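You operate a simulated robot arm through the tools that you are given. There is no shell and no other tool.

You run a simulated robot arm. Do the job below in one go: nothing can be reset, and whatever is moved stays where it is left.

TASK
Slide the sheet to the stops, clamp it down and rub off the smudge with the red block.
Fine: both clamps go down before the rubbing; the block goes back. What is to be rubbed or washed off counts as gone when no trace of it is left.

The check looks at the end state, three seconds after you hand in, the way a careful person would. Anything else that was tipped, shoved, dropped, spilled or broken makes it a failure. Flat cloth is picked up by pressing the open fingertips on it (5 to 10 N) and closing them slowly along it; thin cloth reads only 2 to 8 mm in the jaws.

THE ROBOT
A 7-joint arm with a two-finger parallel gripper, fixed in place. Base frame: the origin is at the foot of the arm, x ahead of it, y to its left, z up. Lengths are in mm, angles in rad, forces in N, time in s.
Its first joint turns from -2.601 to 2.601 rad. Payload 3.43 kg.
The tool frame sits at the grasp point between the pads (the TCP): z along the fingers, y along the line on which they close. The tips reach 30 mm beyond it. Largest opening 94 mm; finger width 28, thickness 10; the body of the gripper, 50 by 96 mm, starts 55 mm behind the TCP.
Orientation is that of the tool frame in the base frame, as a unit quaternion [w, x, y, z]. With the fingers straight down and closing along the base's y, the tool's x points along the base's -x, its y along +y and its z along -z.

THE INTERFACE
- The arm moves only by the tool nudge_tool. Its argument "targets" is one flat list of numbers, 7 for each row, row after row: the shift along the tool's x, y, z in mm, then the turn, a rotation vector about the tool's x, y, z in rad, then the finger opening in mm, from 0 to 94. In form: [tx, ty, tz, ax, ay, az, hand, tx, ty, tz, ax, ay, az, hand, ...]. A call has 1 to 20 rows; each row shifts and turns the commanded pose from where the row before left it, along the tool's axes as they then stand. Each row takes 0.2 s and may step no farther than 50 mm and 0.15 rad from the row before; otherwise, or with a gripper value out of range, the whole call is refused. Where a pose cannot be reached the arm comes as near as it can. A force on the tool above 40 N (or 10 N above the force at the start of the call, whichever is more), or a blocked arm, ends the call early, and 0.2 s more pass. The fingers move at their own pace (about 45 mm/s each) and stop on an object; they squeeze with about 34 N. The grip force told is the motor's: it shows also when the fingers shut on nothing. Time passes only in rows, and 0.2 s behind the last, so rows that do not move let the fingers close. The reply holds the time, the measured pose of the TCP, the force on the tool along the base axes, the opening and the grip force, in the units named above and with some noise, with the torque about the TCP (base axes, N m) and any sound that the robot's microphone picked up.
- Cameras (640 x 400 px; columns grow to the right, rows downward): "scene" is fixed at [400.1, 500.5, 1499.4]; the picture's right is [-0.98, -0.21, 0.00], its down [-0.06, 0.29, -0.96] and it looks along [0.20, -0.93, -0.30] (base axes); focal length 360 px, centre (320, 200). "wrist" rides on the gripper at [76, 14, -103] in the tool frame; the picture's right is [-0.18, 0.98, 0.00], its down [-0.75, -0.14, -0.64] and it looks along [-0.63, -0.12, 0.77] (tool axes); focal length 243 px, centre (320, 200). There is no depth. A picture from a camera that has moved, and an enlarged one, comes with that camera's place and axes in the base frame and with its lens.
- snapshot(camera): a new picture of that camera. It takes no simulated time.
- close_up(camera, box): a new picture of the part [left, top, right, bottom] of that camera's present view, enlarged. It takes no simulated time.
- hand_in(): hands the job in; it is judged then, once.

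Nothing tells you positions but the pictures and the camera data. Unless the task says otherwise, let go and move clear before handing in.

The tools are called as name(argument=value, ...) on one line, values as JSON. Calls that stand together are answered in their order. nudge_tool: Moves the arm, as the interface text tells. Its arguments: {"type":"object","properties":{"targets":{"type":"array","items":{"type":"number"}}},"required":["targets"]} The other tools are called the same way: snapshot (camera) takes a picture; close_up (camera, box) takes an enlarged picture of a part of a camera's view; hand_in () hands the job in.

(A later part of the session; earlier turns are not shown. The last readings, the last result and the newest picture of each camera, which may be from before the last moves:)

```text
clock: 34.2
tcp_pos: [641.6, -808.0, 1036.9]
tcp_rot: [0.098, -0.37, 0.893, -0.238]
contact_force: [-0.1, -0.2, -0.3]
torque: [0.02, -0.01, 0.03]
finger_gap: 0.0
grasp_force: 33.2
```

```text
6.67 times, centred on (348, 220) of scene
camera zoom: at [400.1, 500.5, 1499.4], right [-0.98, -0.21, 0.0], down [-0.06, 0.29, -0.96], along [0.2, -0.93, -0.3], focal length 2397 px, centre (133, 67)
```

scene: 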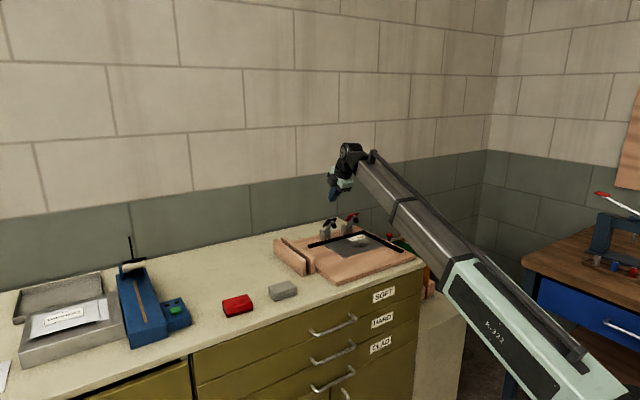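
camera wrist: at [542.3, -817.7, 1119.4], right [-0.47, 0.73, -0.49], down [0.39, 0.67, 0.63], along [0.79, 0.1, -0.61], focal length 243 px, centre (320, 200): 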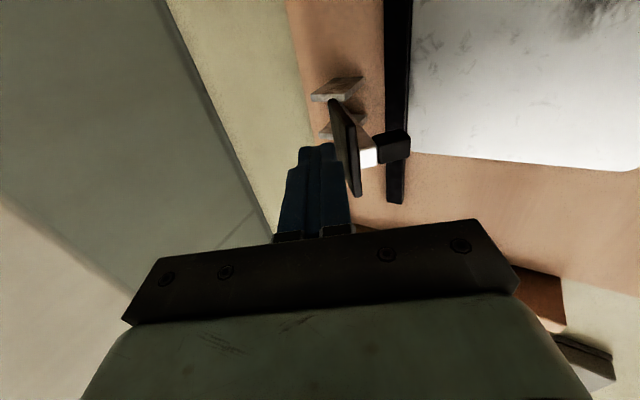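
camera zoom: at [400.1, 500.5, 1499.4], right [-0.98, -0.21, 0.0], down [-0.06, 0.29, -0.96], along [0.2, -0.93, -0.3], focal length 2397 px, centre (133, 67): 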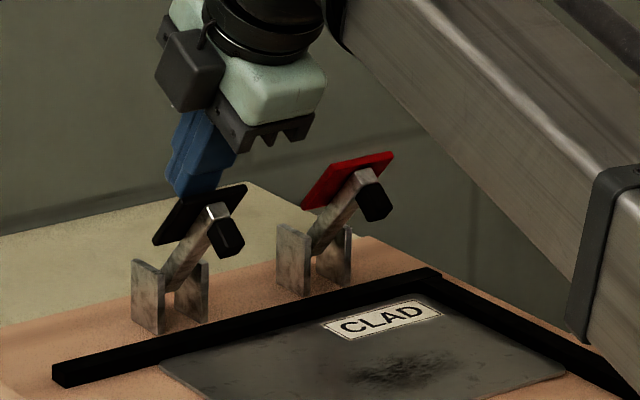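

The tips are just outside the black plate, in line. Pushing it over along its arc, checking force after the first part.

nudge_tool(targets=[0, 4, 0.8, 0, 0, 0, 0, 0, 4, 0.8, 0, 0, 0, 0, 0, 4.4, 0.9, 0, 0, 0, 0, 0, 4.4, 0.9, 0, 0, 0, 0, 0, 0, 0, 0, 0, 0, 0])

close_up(camera="wrist", box=[240, 60, 480, 210])

close_up(camera="scene", box=[300, 190, 396, 250])

```text
clock: 35.4
tcp_pos: [630.4, -798.5, 1027.1]
tcp_rot: [0.098, -0.37, 0.893, -0.238]
contact_force: [-1.7, -0.3, 2.8]
torque: [-0.08, -0.01, 0.0]
finger_gap: 0.0
grasp_force: 32.6
```

```text
2.67 times, centred on (360, 135) of wrist
camera zoom: at [532.6, -808.6, 1109.2], right [-0.47, 0.73, -0.49], down [0.39, 0.67, 0.63], along [0.79, 0.1, -0.61], focal length 647 px, centre (213, 373)
```

zoom: 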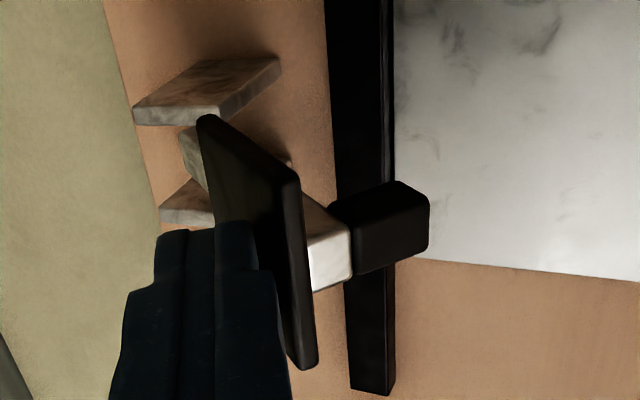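

```text
6.67 times, centred on (348, 220) of scene
camera zoom: at [400.1, 500.5, 1499.4], right [-0.98, -0.21, 0.0], down [-0.06, 0.29, -0.96], along [0.2, -0.93, -0.3], focal length 2397 px, centre (133, 67)
```

zoom: 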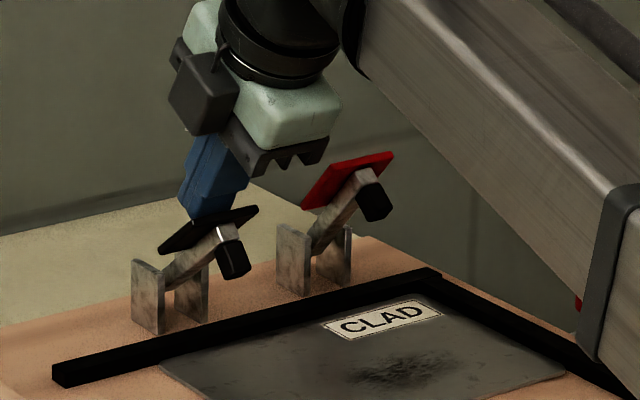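

The lever follows with only about 3 N. Continuing along the arc.

nudge_tool(targets=[0, 4.43, 1.45, 0, 0, 0, 0, 0, 4.43, 1.45, 0, 0, 0, 0, 0, 4.43, 1.45, 0, 0, 0, 0, 0, 4.17, 2.47, 0, 0, 0, 0, 0, 4.17, 2.47, 0, 0, 0, 0, 0, 4.17, 2.47, 0, 0, 0, 0, 0, 0, 0, 0, 0, 0, 0])

close_up(camera="wrist", box=[240, 60, 480, 210])

close_up(camera="scene", box=[300, 190, 396, 250])

```text
clock: 37.0
tcp_pos: [619.2, -788.3, 1002.8]
tcp_rot: [0.099, -0.37, 0.893, -0.238]
contact_force: [-0.5, 0.1, 0.6]
torque: [0.01, -0.04, -0.01]
finger_gap: 0.1
grasp_force: 32.3
```

```text
2.67 times, centred on (360, 135) of wrist
camera zoom: at [521.7, -797.3, 1084.9], right [-0.47, 0.73, -0.49], down [0.39, 0.67, 0.63], along [0.79, 0.1, -0.61], focal length 647 px, centre (213, 373)
```

zoom: 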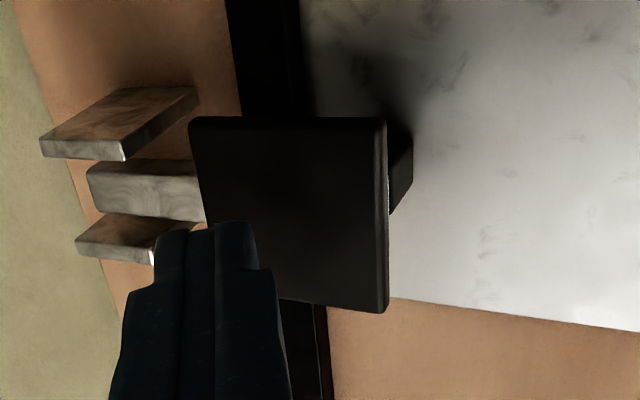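

```text
6.67 times, centred on (348, 220) of scene
camera zoom: at [400.1, 500.5, 1499.4], right [-0.98, -0.21, 0.0], down [-0.06, 0.29, -0.96], along [0.2, -0.93, -0.3], focal length 2397 px, centre (133, 67)
```

zoom: 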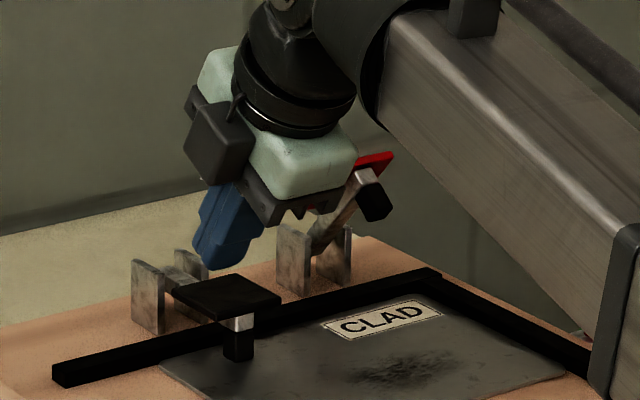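

The lever has dropped flat with its pad on the sheet. I'll press gently down on the plate to make sure it is seated.

nudge_tool(targets=[0, 1.5, 2.6, 0, 0, 0, 0, 0, 1.5, 2.6, 0, 0, 0, 0, 0, 0, 0, 0, 0, 0, 0])

nudge_tool(targets=[0, 1.25, 2.17, 0, 0, 0, 0, 0, 0, 0, 0, 0, 0, 0])

nudge_tool(targets=[0, 1.25, 2.17, 0, 0, 0, 0, 0, 0, 0, 0, 0, 0, 0])

```text
clock: 37.8
tcp_pos: [620.3, -787.5, 996.9]
tcp_rot: [0.098, -0.369, 0.893, -0.237]
contact_force: [-0.5, 0.4, 0.6]
torque: [-0.03, -0.01, 0.01]
finger_gap: 0.2
grasp_force: 32.7
```

```text
clock: 38.4
tcp_pos: [618.7, -786.9, 995.4]
tcp_rot: [0.099, -0.37, 0.893, -0.237]
contact_force: [0.5, 0.7, -0.2]
torque: [-0.01, -0.02, -0.02]
finger_gap: 0.0
grasp_force: 32.5
```

```text
clock: 39.0
tcp_pos: [619.8, -786.9, 992.4]
tcp_rot: [0.099, -0.37, 0.893, -0.237]
contact_force: [-1.0, -0.3, -0.2]
torque: [0.0, 0.0, -0.01]
finger_gap: 0.0
grasp_force: 33.5
```

Not yet touching. Continuing down in 2.5 mm steps.

nudge_tool(targets=[0, 1.25, 2.17, 0, 0, 0, 0, 0, 0, 0, 0, 0, 0, 0])

nudge_tool(targets=[0, 1.25, 2.17, 0, 0, 0, 0, 0, 0, 0, 0, 0, 0, 0])

close_up(camera="wrist", box=[240, 60, 480, 210])

close_up(camera="scene", box=[300, 200, 396, 260])

```text
clock: 39.6
tcp_pos: [621.1, -787.0, 988.9]
tcp_rot: [0.099, -0.37, 0.893, -0.238]
contact_force: [1.0, -0.1, -0.2]
torque: [0.01, 0.03, -0.03]
finger_gap: 0.0
grasp_force: 33.3
```

```text
clock: 40.2
tcp_pos: [619.2, -786.2, 988.9]
tcp_rot: [0.099, -0.37, 0.892, -0.239]
contact_force: [-4.5, 3.8, 16.2]
torque: [0.01, 0.04, -0.03]
finger_gap: 0.0
grasp_force: 33.4
```

```text
2.67 times, centred on (360, 135) of wrist
camera zoom: at [521.2, -796.5, 1070.9], right [-0.47, 0.73, -0.49], down [0.39, 0.67, 0.63], along [0.79, 0.1, -0.61], focal length 647 px, centre (213, 373)
```

zoom: 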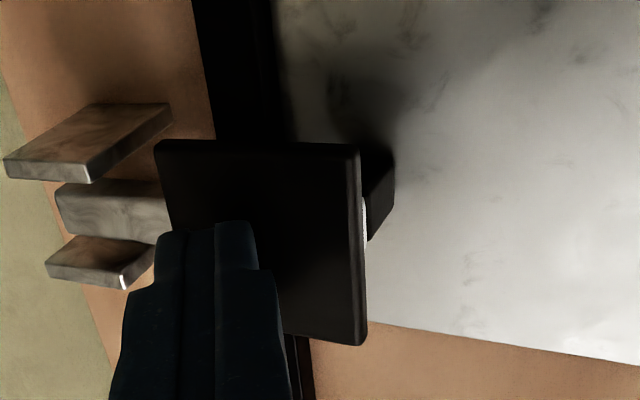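

```text
6.67 times, centred on (348, 230) of scene
camera zoom: at [400.1, 500.5, 1499.4], right [-0.98, -0.21, 0.0], down [-0.06, 0.29, -0.96], along [0.2, -0.93, -0.3], focal length 2397 px, centre (133, 0)
```

zoom: 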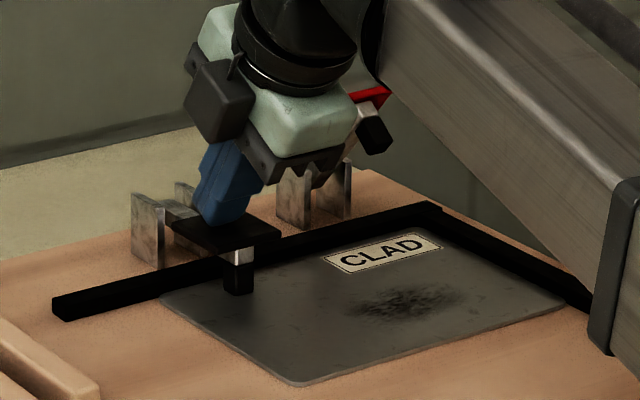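

About 16 N on the plate with the pad on the sheet: black clamp is down. Lifting off and moving over to the red clamp.

nudge_tool(targets=[0, -15, -26, 0, 0, 0, 0, 0, -15, -26, 0, 0, 0, 0, 0, -14.8, -26.2, 0, 0, 0, 0, 37, -8.7, 5, 0, 0, 0, 0, 37, -8.7, 5, 0, 0, 0, 0, 37, -8.7, 5, 0, 0, 0, 0, 0, 0, 0, 0, 0, 0, 0])

snapshot(camera="wrist")

close_up(camera="scene", box=[300, 190, 396, 250])

```text
clock: 41.8
tcp_pos: [561.4, -887.9, 1077.6]
tcp_rot: [0.098, -0.37, 0.893, -0.238]
contact_force: [-0.3, -0.6, -0.3]
torque: [-0.02, -0.03, 0.0]
finger_gap: 0.1
grasp_force: 33.0
```

```text
taken
camera wrist: at [463.3, -897.4, 1159.9], right [-0.47, 0.73, -0.49], down [0.39, 0.67, 0.63], along [0.79, 0.1, -0.61], focal length 243 px, centre (320, 200)
```

wrist: 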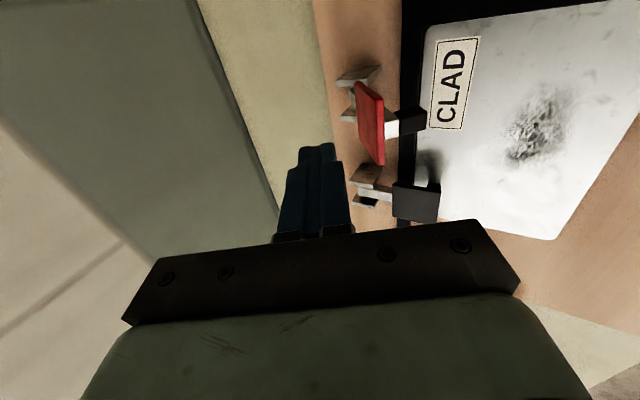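

```text
6.67 times, centred on (348, 220) of scene
camera zoom: at [400.1, 500.5, 1499.4], right [-0.98, -0.21, 0.0], down [-0.06, 0.29, -0.96], along [0.2, -0.93, -0.3], focal length 2397 px, centre (133, 67)
```

zoom: 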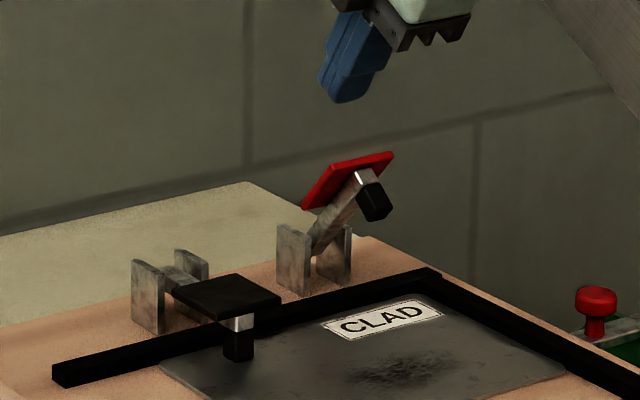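

Black clamp stays down. Now lowering beside the red plate, same geometry.

nudge_tool(targets=[0, 10.2, 17.8, 0, 0, 0, 0, 0, 10.2, 17.8, 0, 0, 0, 0, 0, 0, 0, 0, 0, 0, 0])

snapshot(camera="wrist")

close_up(camera="scene", box=[300, 190, 396, 250])

```text
clock: 42.6
tcp_pos: [561.1, -886.3, 1035.9]
tcp_rot: [0.098, -0.371, 0.892, -0.237]
contact_force: [-0.1, -0.2, 0.2]
torque: [-0.01, 0.03, 0.01]
finger_gap: 0.0
grasp_force: 33.2
```

```text
taken
camera wrist: at [463.6, -896.3, 1118.8], right [-0.47, 0.73, -0.49], down [0.39, 0.67, 0.63], along [0.79, 0.1, -0.61], focal length 243 px, centre (320, 200)
```

wrist: 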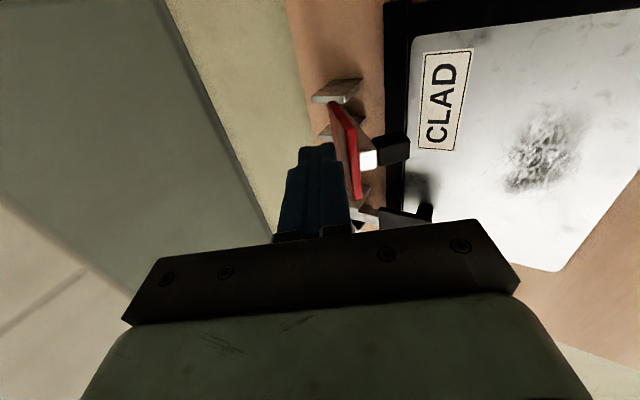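

```text
6.67 times, centred on (348, 220) of scene
camera zoom: at [400.1, 500.5, 1499.4], right [-0.98, -0.21, 0.0], down [-0.06, 0.29, -0.96], along [0.2, -0.93, -0.3], focal length 2397 px, centre (133, 67)
```

zoom: 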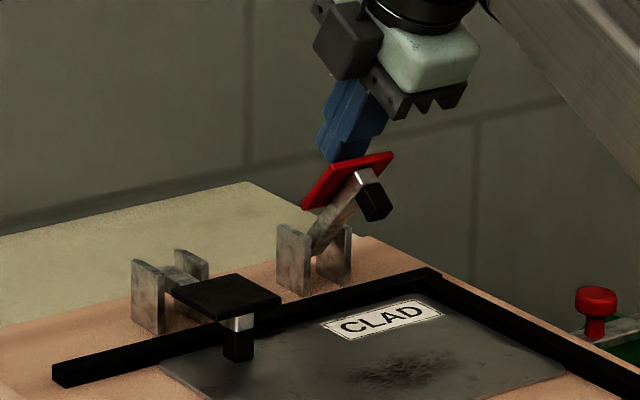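

Same starting geometry as before; pushing the red lever along the same arc.

nudge_tool(targets=[0, 4, 0.8, 0, 0, 0, 0, 0, 4, 0.8, 0, 0, 0, 0, 0, 4.4, 0.9, 0, 0, 0, 0, 0, 4.4, 0.9, 0, 0, 0, 0, 0, 4.43, 1.45, 0, 0, 0, 0, 0, 4.43, 1.45, 0, 0, 0, 0, 0, 4.43, 1.45, 0, 0, 0, 0, 0, 4.17, 2.47, 0, 0, 0, 0, 0, 4.17, 2.47, 0, 0, 0, 0, 0, 4.17, 2.47, 0, 0, 0, 0, 0, 0, 0, 0, 0, 0, 0])

close_up(camera="wrist", box=[240, 60, 480, 210])

close_up(camera="scene", box=[300, 190, 396, 250])

```text
clock: 45.0
tcp_pos: [542.4, -865.8, 1000.1]
tcp_rot: [0.099, -0.37, 0.893, -0.238]
contact_force: [0.4, 0.8, 0.7]
torque: [-0.01, -0.04, -0.02]
finger_gap: 0.0
grasp_force: 32.8
```

```text
2.67 times, centred on (360, 135) of wrist
camera zoom: at [443.3, -876.1, 1083.8], right [-0.47, 0.73, -0.49], down [0.39, 0.67, 0.63], along [0.79, 0.1, -0.61], focal length 647 px, centre (213, 373)
```

zoom: 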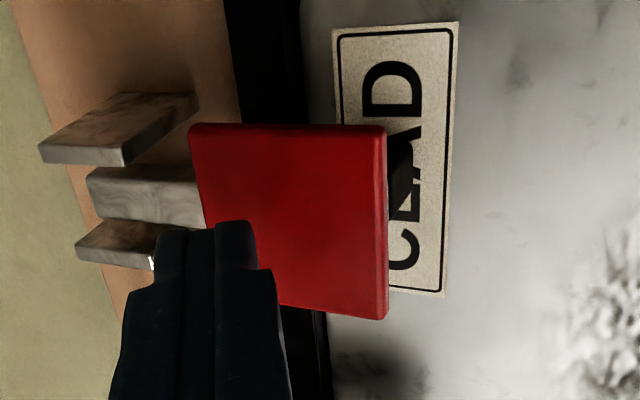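

```text
6.67 times, centred on (348, 220) of scene
camera zoom: at [400.1, 500.5, 1499.4], right [-0.98, -0.21, 0.0], down [-0.06, 0.29, -0.96], along [0.2, -0.93, -0.3], focal length 2397 px, centre (133, 67)
```

zoom: 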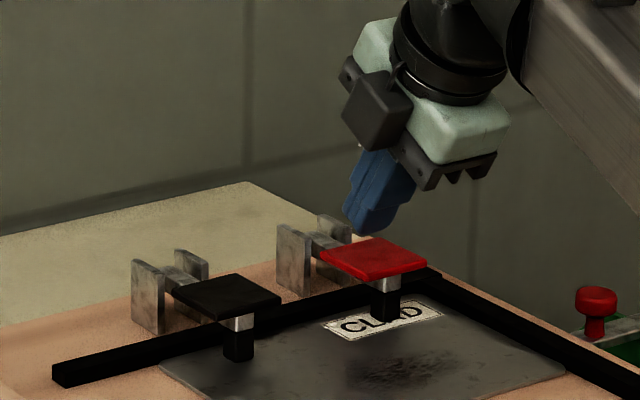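

Red lever is down too. Pressing it lightly to seat it, as with the black one.

nudge_tool(targets=[0, 1.5, 2.6, 0, 0, 0, 0, 0, 1.5, 2.6, 0, 0, 0, 0, 0, 1.25, 2.17, 0, 0, 0, 0, 0, 0, 0, 0, 0, 0, 0])

nudge_tool(targets=[0, 1.25, 2.17, 0, 0, 0, 0, 0, 0, 0, 0, 0, 0, 0])

nudge_tool(targets=[0, 1.0, 1.7, 0, 0, 0, 0, 0, 0, 0, 0, 0, 0, 0])

```text
clock: 46.0
tcp_pos: [541.3, -865.9, 992.5]
tcp_rot: [0.098, -0.369, 0.893, -0.237]
contact_force: [0.4, -0.2, 0.2]
torque: [0.02, -0.02, -0.01]
finger_gap: 0.5
grasp_force: 33.4
```

```text
clock: 46.6
tcp_pos: [543.1, -866.6, 990.3]
tcp_rot: [0.099, -0.37, 0.893, -0.238]
contact_force: [-0.5, 0.2, -0.3]
torque: [0.02, 0.0, -0.02]
finger_gap: 0.0
grasp_force: 33.2
```

```text
clock: 47.2
tcp_pos: [542.9, -866.7, 989.7]
tcp_rot: [0.099, -0.37, 0.892, -0.238]
contact_force: [1.8, 0.7, 6.2]
torque: [0.0, -0.11, 0.01]
finger_gap: 0.0
grasp_force: 33.1
```

nudge_tool(targets=[0, 0.6, 1.1, 0, 0, 0, 0, 0, 0, 0, 0, 0, 0, 0])

nudge_tool(targets=[0, -15, -26, 0, 0, 0, 0, 0, -15, -26, 0, 0, 0, 0, 0, -15, -26, 0, 0, 0, 0, 0, -15, -26, 0, 0, 0, 0, 0, 0, 0, -0.13, 0, 0, 0, 0, 0, 0, -0.13, 0, 0, 0, 0, 0, 0, -0.13, 0, 0, 0, 0, 0, 0, -0.13, 0, 0, 0, 0, 0, 0, 0, 0, 0, 0])

snapshot(camera="wrist")

close_up(camera="scene", box=[300, 200, 428, 280])

```text
clock: 47.8
tcp_pos: [542.0, -866.9, 988.8]
tcp_rot: [0.098, -0.37, 0.892, -0.239]
contact_force: [4.1, -0.8, 19.0]
torque: [-0.12, -0.22, 0.04]
finger_gap: 0.0
grasp_force: 32.6
```

```text
clock: 49.8
tcp_pos: [541.2, -866.6, 1107.3]
tcp_rot: [0.0, -0.383, 0.924, 0.001]
contact_force: [0.9, 0.2, 0.6]
torque: [0.02, 0.01, -0.03]
finger_gap: 0.0
grasp_force: 33.0
```

```text
taken
camera wrist: at [477.9, -911.1, 1210.7], right [-0.56, 0.83, 0.0], down [0.63, 0.43, 0.64], along [0.53, 0.36, -0.77], focal length 243 px, centre (320, 200)
```

wrist: 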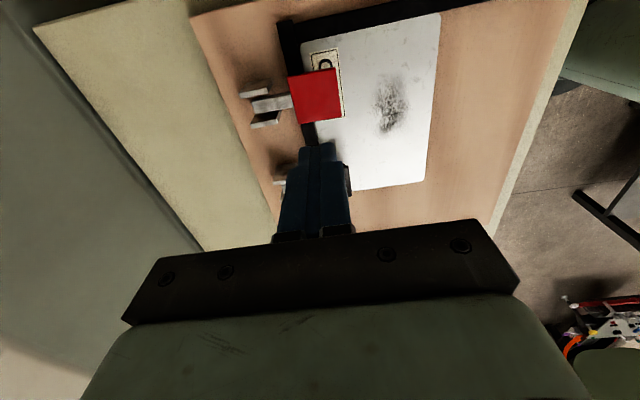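

```text
5.00 times, centred on (364, 240) of scene
camera zoom: at [400.1, 500.5, 1499.4], right [-0.98, -0.21, 0.0], down [-0.06, 0.29, -0.96], along [0.2, -0.93, -0.3], focal length 1798 px, centre (100, 0)
```

zoom: 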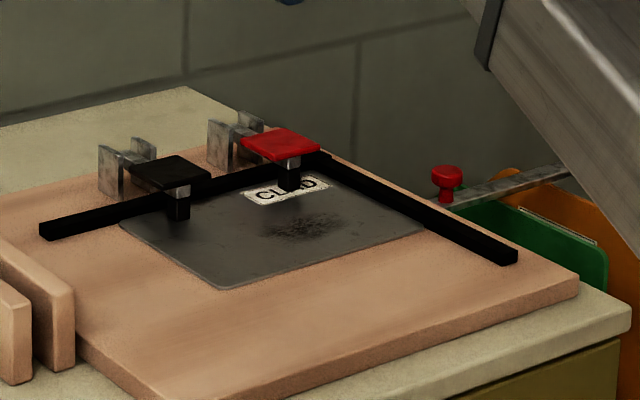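

Both clamps are down. I'll check the sheet's fit against both stops from above.

close_up(camera="wrist", box=[260, 0, 460, 125])

close_up(camera="scene", box=[360, 228, 408, 258])

```text
3.20 times, centred on (360, 62) of wrist
camera zoom: at [477.9, -911.1, 1210.7], right [-0.56, 0.83, 0.0], down [0.63, 0.43, 0.64], along [0.53, 0.36, -0.77], focal length 776 px, centre (192, 640)
```

zoom: 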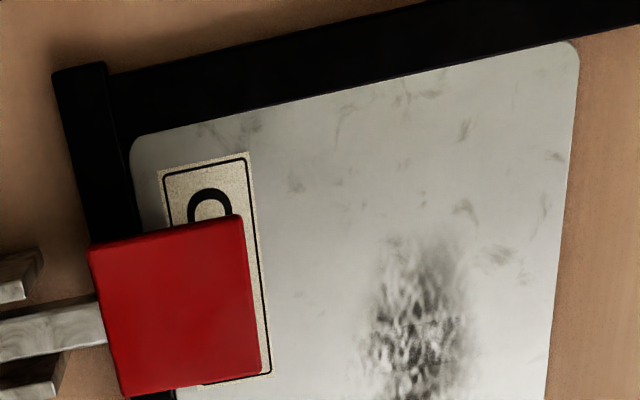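

```text
13.33 times, centred on (384, 243) of scene
camera zoom: at [400.1, 500.5, 1499.4], right [-0.98, -0.21, 0.0], down [-0.06, 0.29, -0.96], along [0.2, -0.93, -0.3], focal length 4795 px, centre (-533, -373)
```

zoom: 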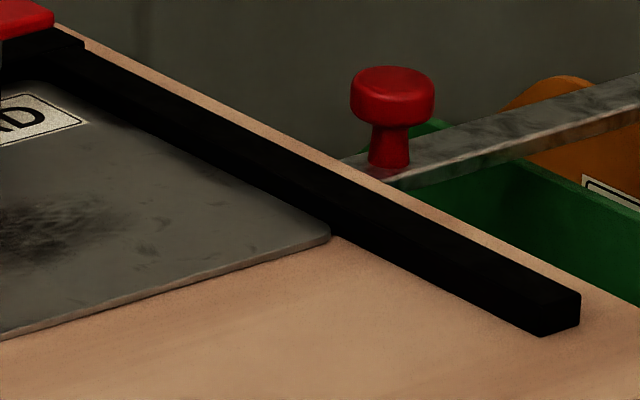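

The sheet is flush on both stops and clamped. Now I'll travel to the red block (about (804, -299)) at safe height with the hand open, and look at it.

nudge_tool(targets=[0, 0, -20, 0, 0, 0, 0, -43, 19, -2, 0, 0, 0, 0, -43, 19, -2, 0, 0, 0, 0, -43, 19, -2, 0, 0, 0, 0, -43, 19, -2, 0, 0, 0, 0, -43, 19, -2, 0, 0, 0, 94, -43, 19, -2, 0, 0, 0, 94, -43, 19, -2, 0, 0, 0, 94, -43, 19, -2, 0, 0, 0, 94, -43, 19, -2, 0, 0, 0, 94, -43, 19, -2, 0, 0, 0, 94, -43, 19, -2, 0, 0, 0, 94, -43, 19, -2, 0, 0, 0, 94, 0, 0, 0, 0, 0, 0, 94])

snapshot(camera="wrist")

snapshot(camera="scene")

```text
clock: 52.8
tcp_pos: [745.4, -338.5, 1152.5]
tcp_rot: [0.0, -0.382, 0.924, 0.0]
contact_force: [-0.2, 0.1, -0.6]
torque: [0.01, 0.01, -0.01]
finger_gap: 94.1
grasp_force: 0.0
```

```text
taken
camera wrist: at [680.8, -383.1, 1255.3], right [-0.56, 0.83, 0.0], down [0.63, 0.43, 0.64], along [0.53, 0.36, -0.77], focal length 243 px, centre (320, 200)
```

wrist: 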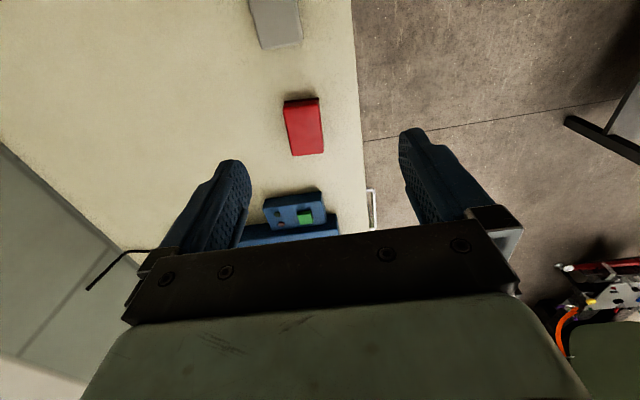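

```text
taken
```

scene: 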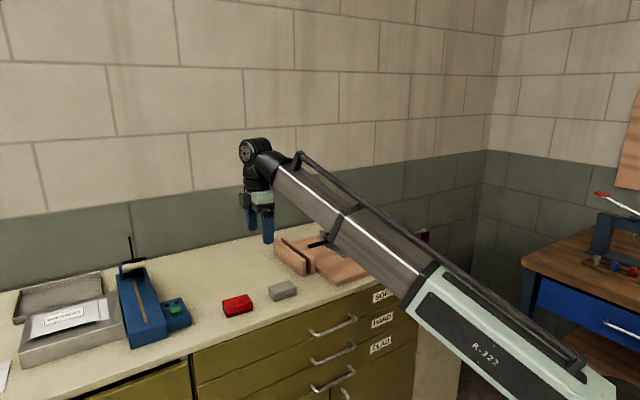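

close_up(camera="wrist", box=[240, 80, 368, 160])

close_up(camera="scene", box=[200, 280, 264, 320])

```text
5.00 times, centred on (304, 120) of wrist
camera zoom: at [680.8, -383.1, 1255.3], right [-0.56, 0.83, 0.0], down [0.63, 0.43, 0.64], along [0.53, 0.36, -0.77], focal length 1213 px, centre (400, 600)
```

zoom: 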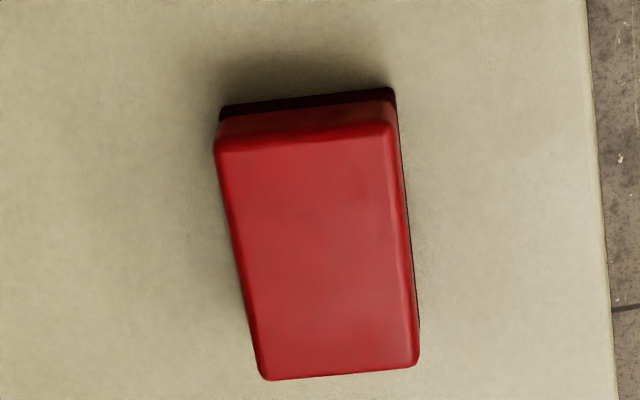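

```text
10.00 times, centred on (232, 300) of scene
camera zoom: at [400.1, 500.5, 1499.4], right [-0.98, -0.21, 0.0], down [-0.06, 0.29, -0.96], along [0.2, -0.93, -0.3], focal length 3596 px, centre (1200, -800)
```

zoom: 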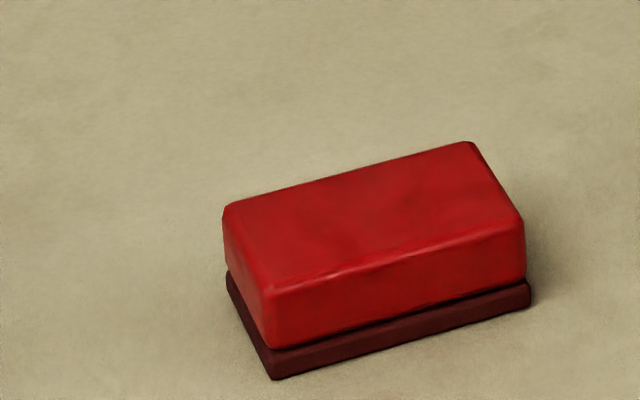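

The red block is about 72×47 mm on top, long axis near 40°, centred about (814, -318), top near z 931. I'll go above it, align the fingers across its short side, and re-measure.

nudge_tool(targets=[-21, -11.3, 30, 0, 0, 0.082, 94, -21, -11.3, 30, 0, 0, 0, 94, -21, -11.3, 30, 0, 0, 0, 94, 0, 0, 0, 0, 0, 0, 94])

snapshot(camera="wrist")

close_up(camera="scene", box=[180, 230, 308, 310])

```text
clock: 53.8
tcp_pos: [816.2, -323.4, 1061.2]
tcp_rot: [0.0, -0.345, 0.939, 0.0]
contact_force: [-0.6, 0.6, 0.0]
torque: [-0.02, -0.05, 0.01]
finger_gap: 94.0
grasp_force: 0.0
```

```text
taken
camera wrist: at [748.6, -361.9, 1164.9], right [-0.5, 0.87, 0.0], down [0.67, 0.38, 0.64], along [0.56, 0.32, -0.77], focal length 243 px, centre (320, 200)
```

wrist: 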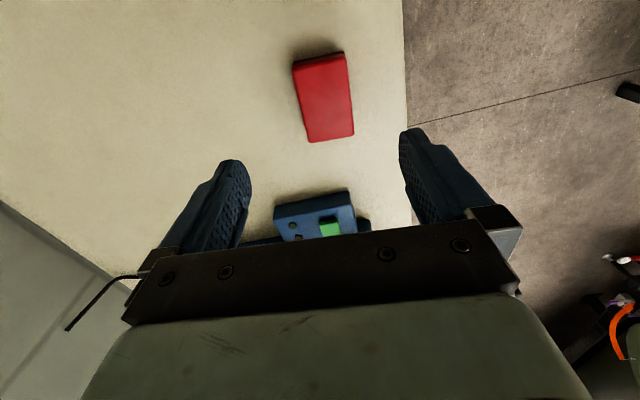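

```text
5.00 times, centred on (244, 270) of scene
camera zoom: at [400.1, 500.5, 1499.4], right [-0.98, -0.21, 0.0], down [-0.06, 0.29, -0.96], along [0.2, -0.93, -0.3], focal length 1798 px, centre (700, -150)
```

zoom: 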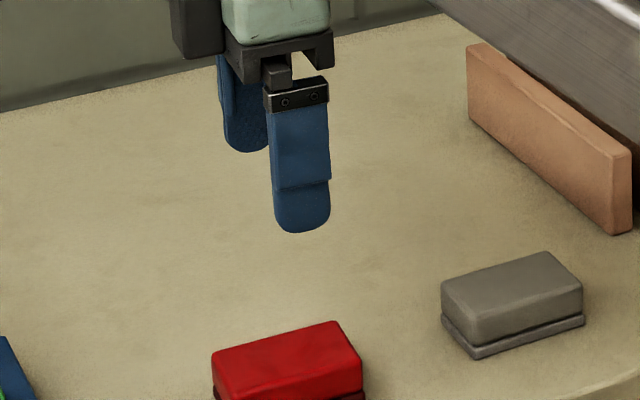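

close_up(camera="wrist", box=[260, 40, 388, 120])

close_up(camera="wrist", box=[260, 70, 388, 150])

```text
5.00 times, centred on (324, 80) of wrist
camera zoom: at [748.6, -361.9, 1164.9], right [-0.5, 0.87, 0.0], down [0.67, 0.38, 0.64], along [0.56, 0.32, -0.77], focal length 1213 px, centre (300, 800)
```

zoom: 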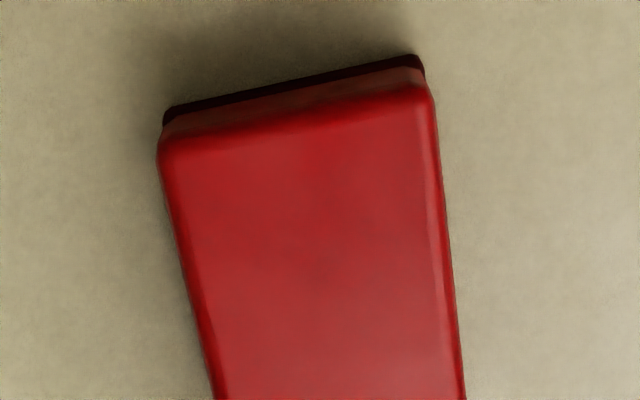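

```text
5.00 times, centred on (324, 110) of wrist
camera zoom: at [748.6, -361.9, 1164.9], right [-0.5, 0.87, 0.0], down [0.67, 0.38, 0.64], along [0.56, 0.32, -0.77], focal length 1213 px, centre (300, 650)
```

zoom: 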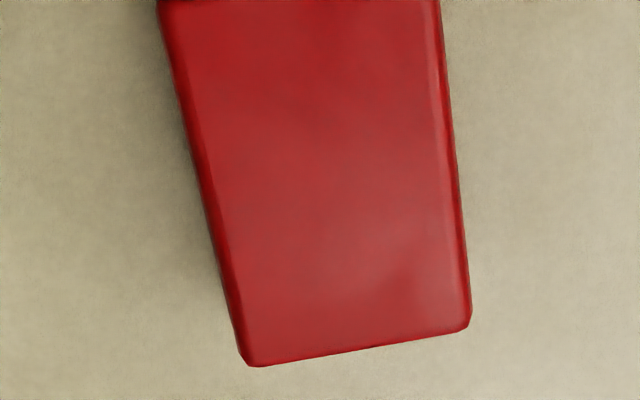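

Both views agree: block centre (814, -318), top z ≈ 930, axis 40.4° — aligned. Centring and lowering around it.

nudge_tool(targets=[-2.4, 5.2, 30, 0, 0, 0, 94, 0, 0, 30, 0, 0, 0, 94, 0, 0, 30, 0, 0, 0, 94, 0, 0, 20, 0, 0, 0, 94, 0, 0, 7, 0, 0, 0, 94, 0, 0, 0, 0, 0, 0, 94])

snapshot(camera="wrist")

close_up(camera="scene", box=[180, 250, 308, 330])

```text
clock: 55.2
tcp_pos: [813.9, -318.5, 944.7]
tcp_rot: [0.0, -0.345, 0.939, 0.0]
contact_force: [0.2, 0.2, 0.3]
torque: [-0.02, -0.03, -0.01]
finger_gap: 93.9
grasp_force: 0.0
```

```text
taken
camera wrist: at [746.8, -357.2, 1048.3], right [-0.5, 0.87, 0.0], down [0.67, 0.38, 0.64], along [0.56, 0.32, -0.77], focal length 243 px, centre (320, 200)
```

wrist: 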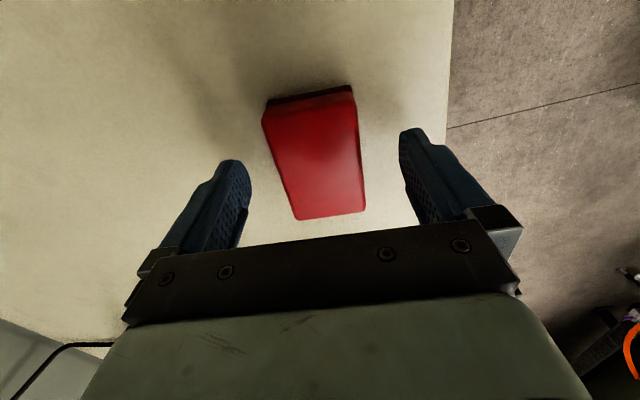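

```text
5.00 times, centred on (244, 290) of scene
camera zoom: at [400.1, 500.5, 1499.4], right [-0.98, -0.21, 0.0], down [-0.06, 0.29, -0.96], along [0.2, -0.93, -0.3], focal length 1798 px, centre (700, -250)
```

zoom: 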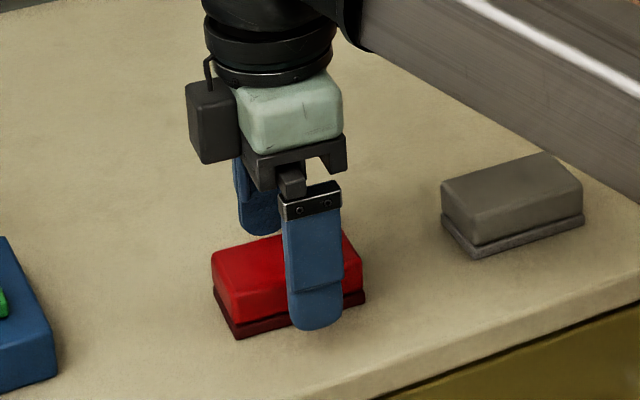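

The fingers straddle the block evenly. Lowering 3 mm more and closing.

nudge_tool(targets=[0, 0, 3, 0, 0, 0, 94, 0, 0, 0, 0, 0, 0, 70, 0, 0, 0, 0, 0, 0, 56, 0, 0, 0, 0, 0, 0, 50, 0, 0, 0, 0, 0, 0, 44, 0, 0, 0, 0, 0, 0, 38, 0, 0, 0, 0, 0, 0, 30, 0, 0, 0, 0, 0, 0, 20, 0, 0, 0, 0, 0, 0, 20])

snapshot(camera="wrist")

close_up(camera="scene", box=[180, 250, 308, 330])

```text
clock: 57.2
tcp_pos: [813.1, -317.5, 942.0]
tcp_rot: [-0.001, -0.345, 0.938, -0.001]
contact_force: [0.1, 0.4, 1.3]
torque: [0.01, -0.02, 0.0]
finger_gap: 49.1
grasp_force: 34.6
```

```text
taken
camera wrist: at [746.8, -357.3, 1045.1], right [-0.5, 0.87, 0.0], down [0.67, 0.38, 0.64], along [0.56, 0.32, -0.77], focal length 243 px, centre (320, 200)
```

wrist: 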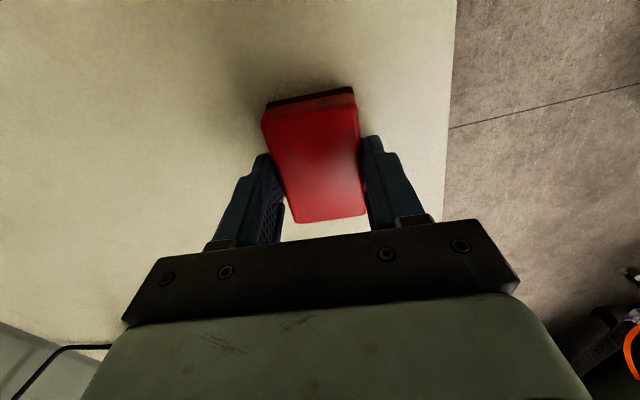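

```text
5.00 times, centred on (244, 290) of scene
camera zoom: at [400.1, 500.5, 1499.4], right [-0.98, -0.21, 0.0], down [-0.06, 0.29, -0.96], along [0.2, -0.93, -0.3], focal length 1798 px, centre (700, -250)
```

zoom: 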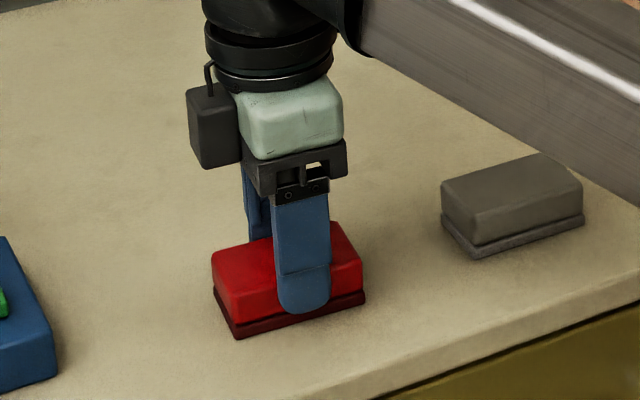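

The block is held (49 mm, 34 N). Lifting it and first checking the grip before travelling.

nudge_tool(targets=[0, 0, -10, 0, 0, 0, 20, 0, 0, -30, 0, 0, 0, 20, 0, 0, -40, 0, 0, 0, 20, 0, 0, -40, 0, 0, 0, 20, 0, 0, -40, 0, 0, 0, 20, 0, 0, 0, 0, 0, 0, 20])

snapshot(camera="wrist")

close_up(camera="scene", box=[180, 220, 308, 300])

```text
clock: 58.6
tcp_pos: [814.0, -317.0, 1100.9]
tcp_rot: [0.001, -0.344, 0.939, 0.0]
contact_force: [1.2, -0.2, -1.8]
torque: [0.01, -0.01, 0.03]
finger_gap: 49.1
grasp_force: 33.6
```

```text
taken
camera wrist: at [746.5, -357.1, 1203.6], right [-0.5, 0.87, 0.0], down [0.67, 0.38, 0.64], along [0.56, 0.32, -0.77], focal length 243 px, centre (320, 200)
```

wrist: 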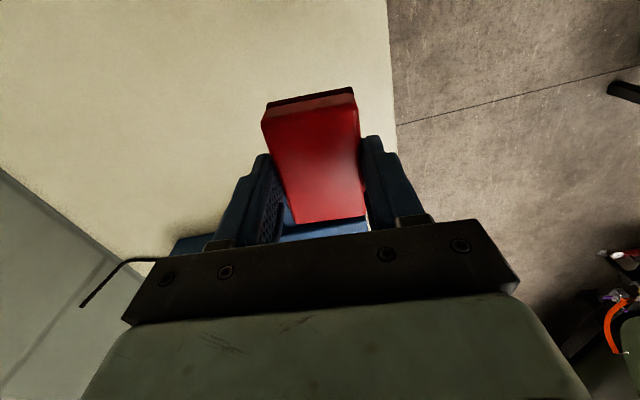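

```text
5.00 times, centred on (244, 260) of scene
camera zoom: at [400.1, 500.5, 1499.4], right [-0.98, -0.21, 0.0], down [-0.06, 0.29, -0.96], along [0.2, -0.93, -0.3], focal length 1798 px, centre (700, -100)
```

zoom: 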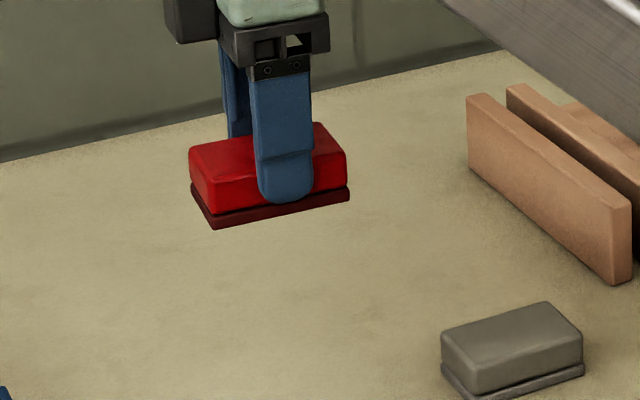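

The block is held level. Travelling to above the smudge, about 140 mm over the sheet.

nudge_tool(targets=[0, 0, 0, 0, 0, -0.081, 20, 38.8, -8.5, 0, 0, 0, 0, 20, 38.8, -8.5, 0, 0, 0, 0, 20, 38.8, -8.5, 0, 0, 0, 0, 20, 38.8, -8.5, 0, 0, 0, 0, 20, 38.8, -8.5, 0, 0, 0, 0, 20, 38.8, -8.5, 0, 0, 0, 0, 20, 38.8, -8.5, 0, 0, 0, 0, 20, 38.8, -8.5, 0, 0, 0, 0, 20, 38.8, -8.5, 0, 0, 0, 0, 20, 38.8, -8.5, 0, 0, 0, 0, 20, 38.8, -8.5, 0, 0, 0, 0, 20, 38.8, -8.5, 0, 0, 0, 0, 20, 38.8, -8.5, 0, 0, 0, 0, 20, 38.8, -8.5, 0, 0, 0, 0, 20, 0, 0, 0, 0, 0, 0, 20])

snapshot(camera="wrist")

close_up(camera="scene", box=[280, 190, 440, 290])

```text
clock: 62.0
tcp_pos: [512.7, -786.0, 1102.4]
tcp_rot: [0.0, -0.382, 0.924, 0.0]
contact_force: [0.9, 0.4, -0.7]
torque: [0.03, -0.02, -0.02]
finger_gap: 48.9
grasp_force: 34.3
```

```text
taken
camera wrist: at [448.2, -831.0, 1204.2], right [-0.56, 0.83, 0.0], down [0.63, 0.43, 0.64], along [0.53, 0.36, -0.77], focal length 243 px, centre (320, 200)
```

wrist: 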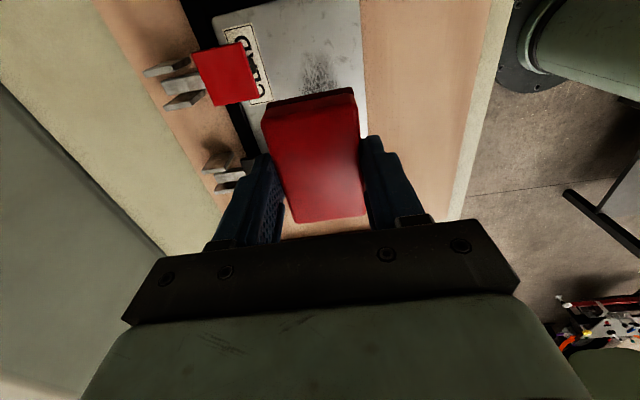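

```text
4.00 times, centred on (360, 240) of scene
camera zoom: at [400.1, 500.5, 1499.4], right [-0.98, -0.21, 0.0], down [-0.06, 0.29, -0.96], along [0.2, -0.93, -0.3], focal length 1438 px, centre (160, 40)
```

zoom: 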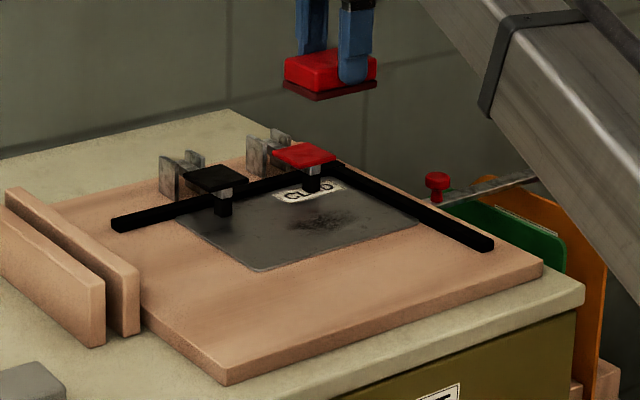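

close_up(camera="wrist", box=[190, 0, 382, 120])

close_up(camera="scene", box=[325, 228, 389, 268])

```text
3.33 times, centred on (286, 60) of wrist
camera zoom: at [448.2, -831.0, 1204.2], right [-0.56, 0.83, 0.0], down [0.63, 0.43, 0.64], along [0.53, 0.36, -0.77], focal length 809 px, centre (433, 667)
```

zoom: 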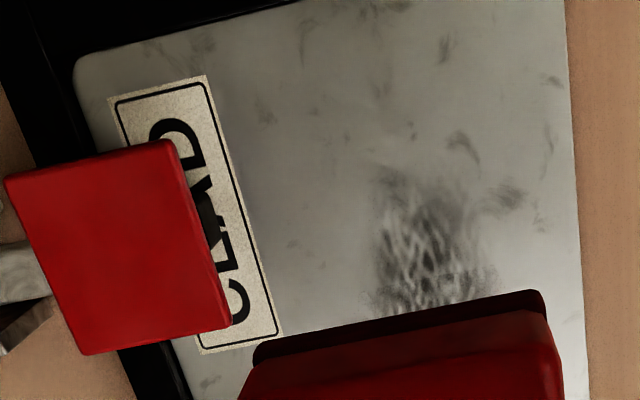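

```text
10.00 times, centred on (357, 248) of scene
camera zoom: at [400.1, 500.5, 1499.4], right [-0.98, -0.21, 0.0], down [-0.06, 0.29, -0.96], along [0.2, -0.93, -0.3], focal length 3596 px, centre (-50, -280)
```

zoom: 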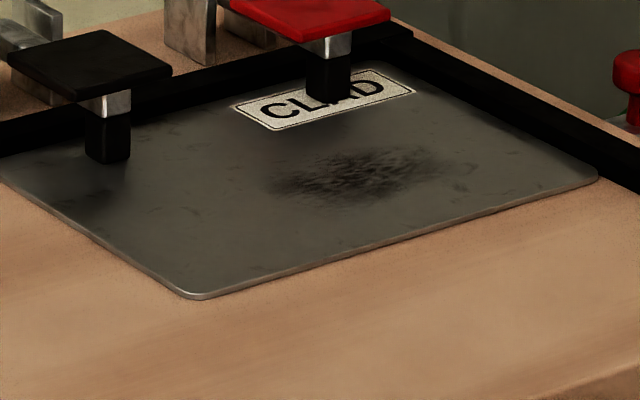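

The smudge spans roughly a∈[-235,-150], b∈[895,943]; the block is centred over it and clear of the clamps. Lowering to about 10 mm above contact.

nudge_tool(targets=[0, 0, 40, 0, 0, 0, 20, 0, 0, 40, 0, 0, 0, 20, 0, 0, 30, 0, 0, 0, 20, 0, 0, 15, 0, 0, 0, 20, 0, 0, 5, 0, 0, 0, 20, 0, 0, 0, 0, 0, 0, 20])

close_up(camera="scene", box=[300, 200, 412, 270])

snapshot(camera="wrist")

```text
clock: 63.4
tcp_pos: [513.4, -787.9, 971.8]
tcp_rot: [0.001, -0.382, 0.924, 0.0]
contact_force: [0.0, -0.7, -0.5]
torque: [0.0, 0.02, -0.01]
finger_gap: 48.7
grasp_force: 33.9
```

```text
5.71 times, centred on (356, 235) of scene
camera zoom: at [400.1, 500.5, 1499.4], right [-0.98, -0.21, 0.0], down [-0.06, 0.29, -0.96], along [0.2, -0.93, -0.3], focal length 2055 px, centre (114, 0)
```

zoom: 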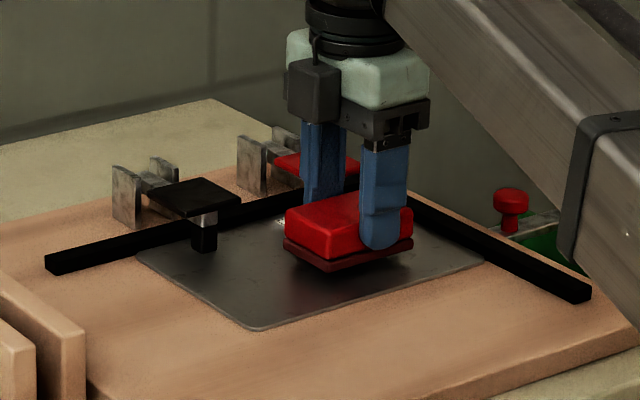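

```text
taken
camera wrist: at [449.8, -831.3, 1074.5], right [-0.56, 0.83, 0.0], down [0.63, 0.43, 0.64], along [0.53, 0.36, -0.77], focal length 243 px, centre (320, 200)
```

wrist: 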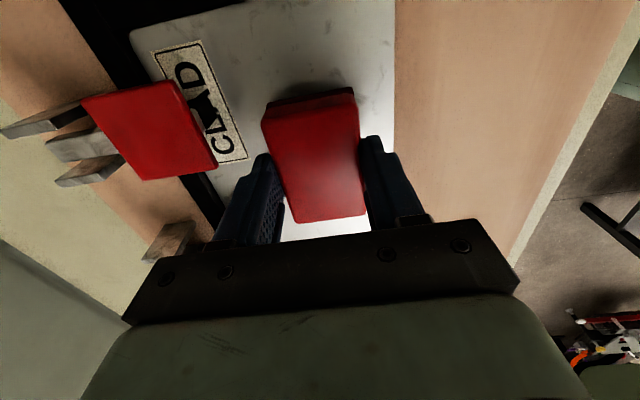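

Clear of the clamps. Feeling for the sheet in small steps.

nudge_tool(targets=[0, 0, 3, 0, 0, 0, 20, 0, 0, 2, 0, 0, 0, 20, 0, 0, 1, 0, 0, 0, 20, 0, 0, 0, 0, 0, 0, 20])

nudge_tool(targets=[0, 0, 1.2, 0, 0, 0, 20, 0, 0, 0, 0, 0, 0, 20])

nudge_tool(targets=[0, 0, 1.2, 0, 0, 0, 20, 0, 0, 0, 0, 0, 0, 20])

```text
clock: 64.4
tcp_pos: [513.3, -786.4, 965.2]
tcp_rot: [0.0, -0.382, 0.924, 0.0]
contact_force: [0.0, 0.2, -0.3]
torque: [0.01, 0.02, 0.02]
finger_gap: 48.9
grasp_force: 33.8
```

```text
clock: 65.0
tcp_pos: [511.8, -786.9, 963.8]
tcp_rot: [0.0, -0.381, 0.925, 0.0]
contact_force: [0.5, 0.3, -0.5]
torque: [-0.01, -0.04, -0.01]
finger_gap: 48.8
grasp_force: 34.4
```

```text
clock: 65.6
tcp_pos: [513.7, -786.9, 963.5]
tcp_rot: [0.0, -0.382, 0.924, 0.0]
contact_force: [0.2, 0.3, 1.3]
torque: [0.01, -0.02, 0.01]
finger_gap: 48.9
grasp_force: 33.8
```

nudge_tool(targets=[0, 0, 1, 0, 0, 0, 20, 0, 0, 0, 0, 0, 0, 20])

nudge_tool(targets=[0, 0, 0.8, 0, 0, 0, 20, 0, 0, 0, 0, 0, 0, 20])

```text
clock: 66.2
tcp_pos: [512.6, -786.9, 962.7]
tcp_rot: [0.001, -0.382, 0.924, 0.0]
contact_force: [-0.9, -0.6, 8.7]
torque: [0.07, 0.04, 0.01]
finger_gap: 49.1
grasp_force: 34.3
```

```text
clock: 66.8
tcp_pos: [512.4, -786.2, 963.2]
tcp_rot: [0.001, -0.381, 0.924, -0.001]
contact_force: [-1.4, -2.2, 21.2]
torque: [0.1, 0.03, -0.02]
finger_gap: 49.0
grasp_force: 34.4
```

Contact: about 21 N. I'll ease to roughly 14 N and begin with a short stroke along the board.

nudge_tool(targets=[0, 0, -0.45, 0, 0, 0, 20, 4, 0, 0, 0, 0, 0, 20, 5, 0, 0, 0, 0, 0, 20, 5, 0, 0, 0, 0, 0, 20, 5, 0, 0, 0, 0, 0, 20, 0, 0, 0, 0, 0, 0, 20])

snapshot(camera="wrist")

close_up(camera="scene", box=[310, 210, 406, 270])

```text
clock: 68.2
tcp_pos: [500.8, -799.3, 963.2]
tcp_rot: [0.0, -0.382, 0.924, 0.0]
contact_force: [4.5, 4.4, 18.1]
torque: [0.18, -0.17, -0.01]
finger_gap: 49.1
grasp_force: 33.8
```

```text
taken
camera wrist: at [436.0, -843.4, 1065.8], right [-0.56, 0.83, 0.0], down [0.63, 0.43, 0.64], along [0.53, 0.36, -0.77], focal length 243 px, centre (320, 200)
```

wrist: 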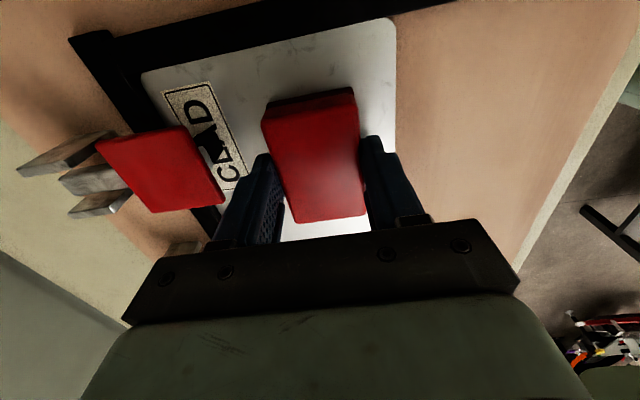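

```text
6.67 times, centred on (358, 240) of scene
camera zoom: at [400.1, 500.5, 1499.4], right [-0.98, -0.21, 0.0], down [-0.06, 0.29, -0.96], along [0.2, -0.93, -0.3], focal length 2397 px, centre (67, -67)
```

zoom: 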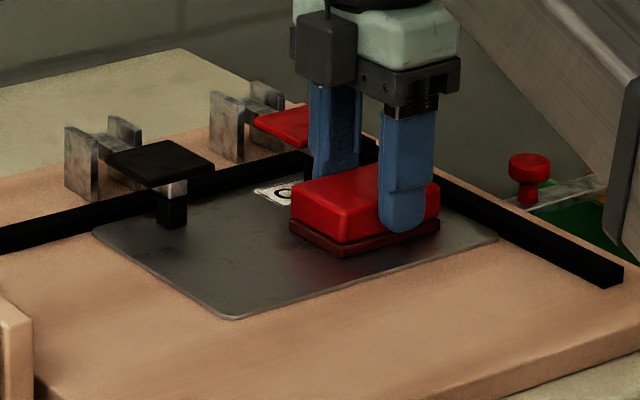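

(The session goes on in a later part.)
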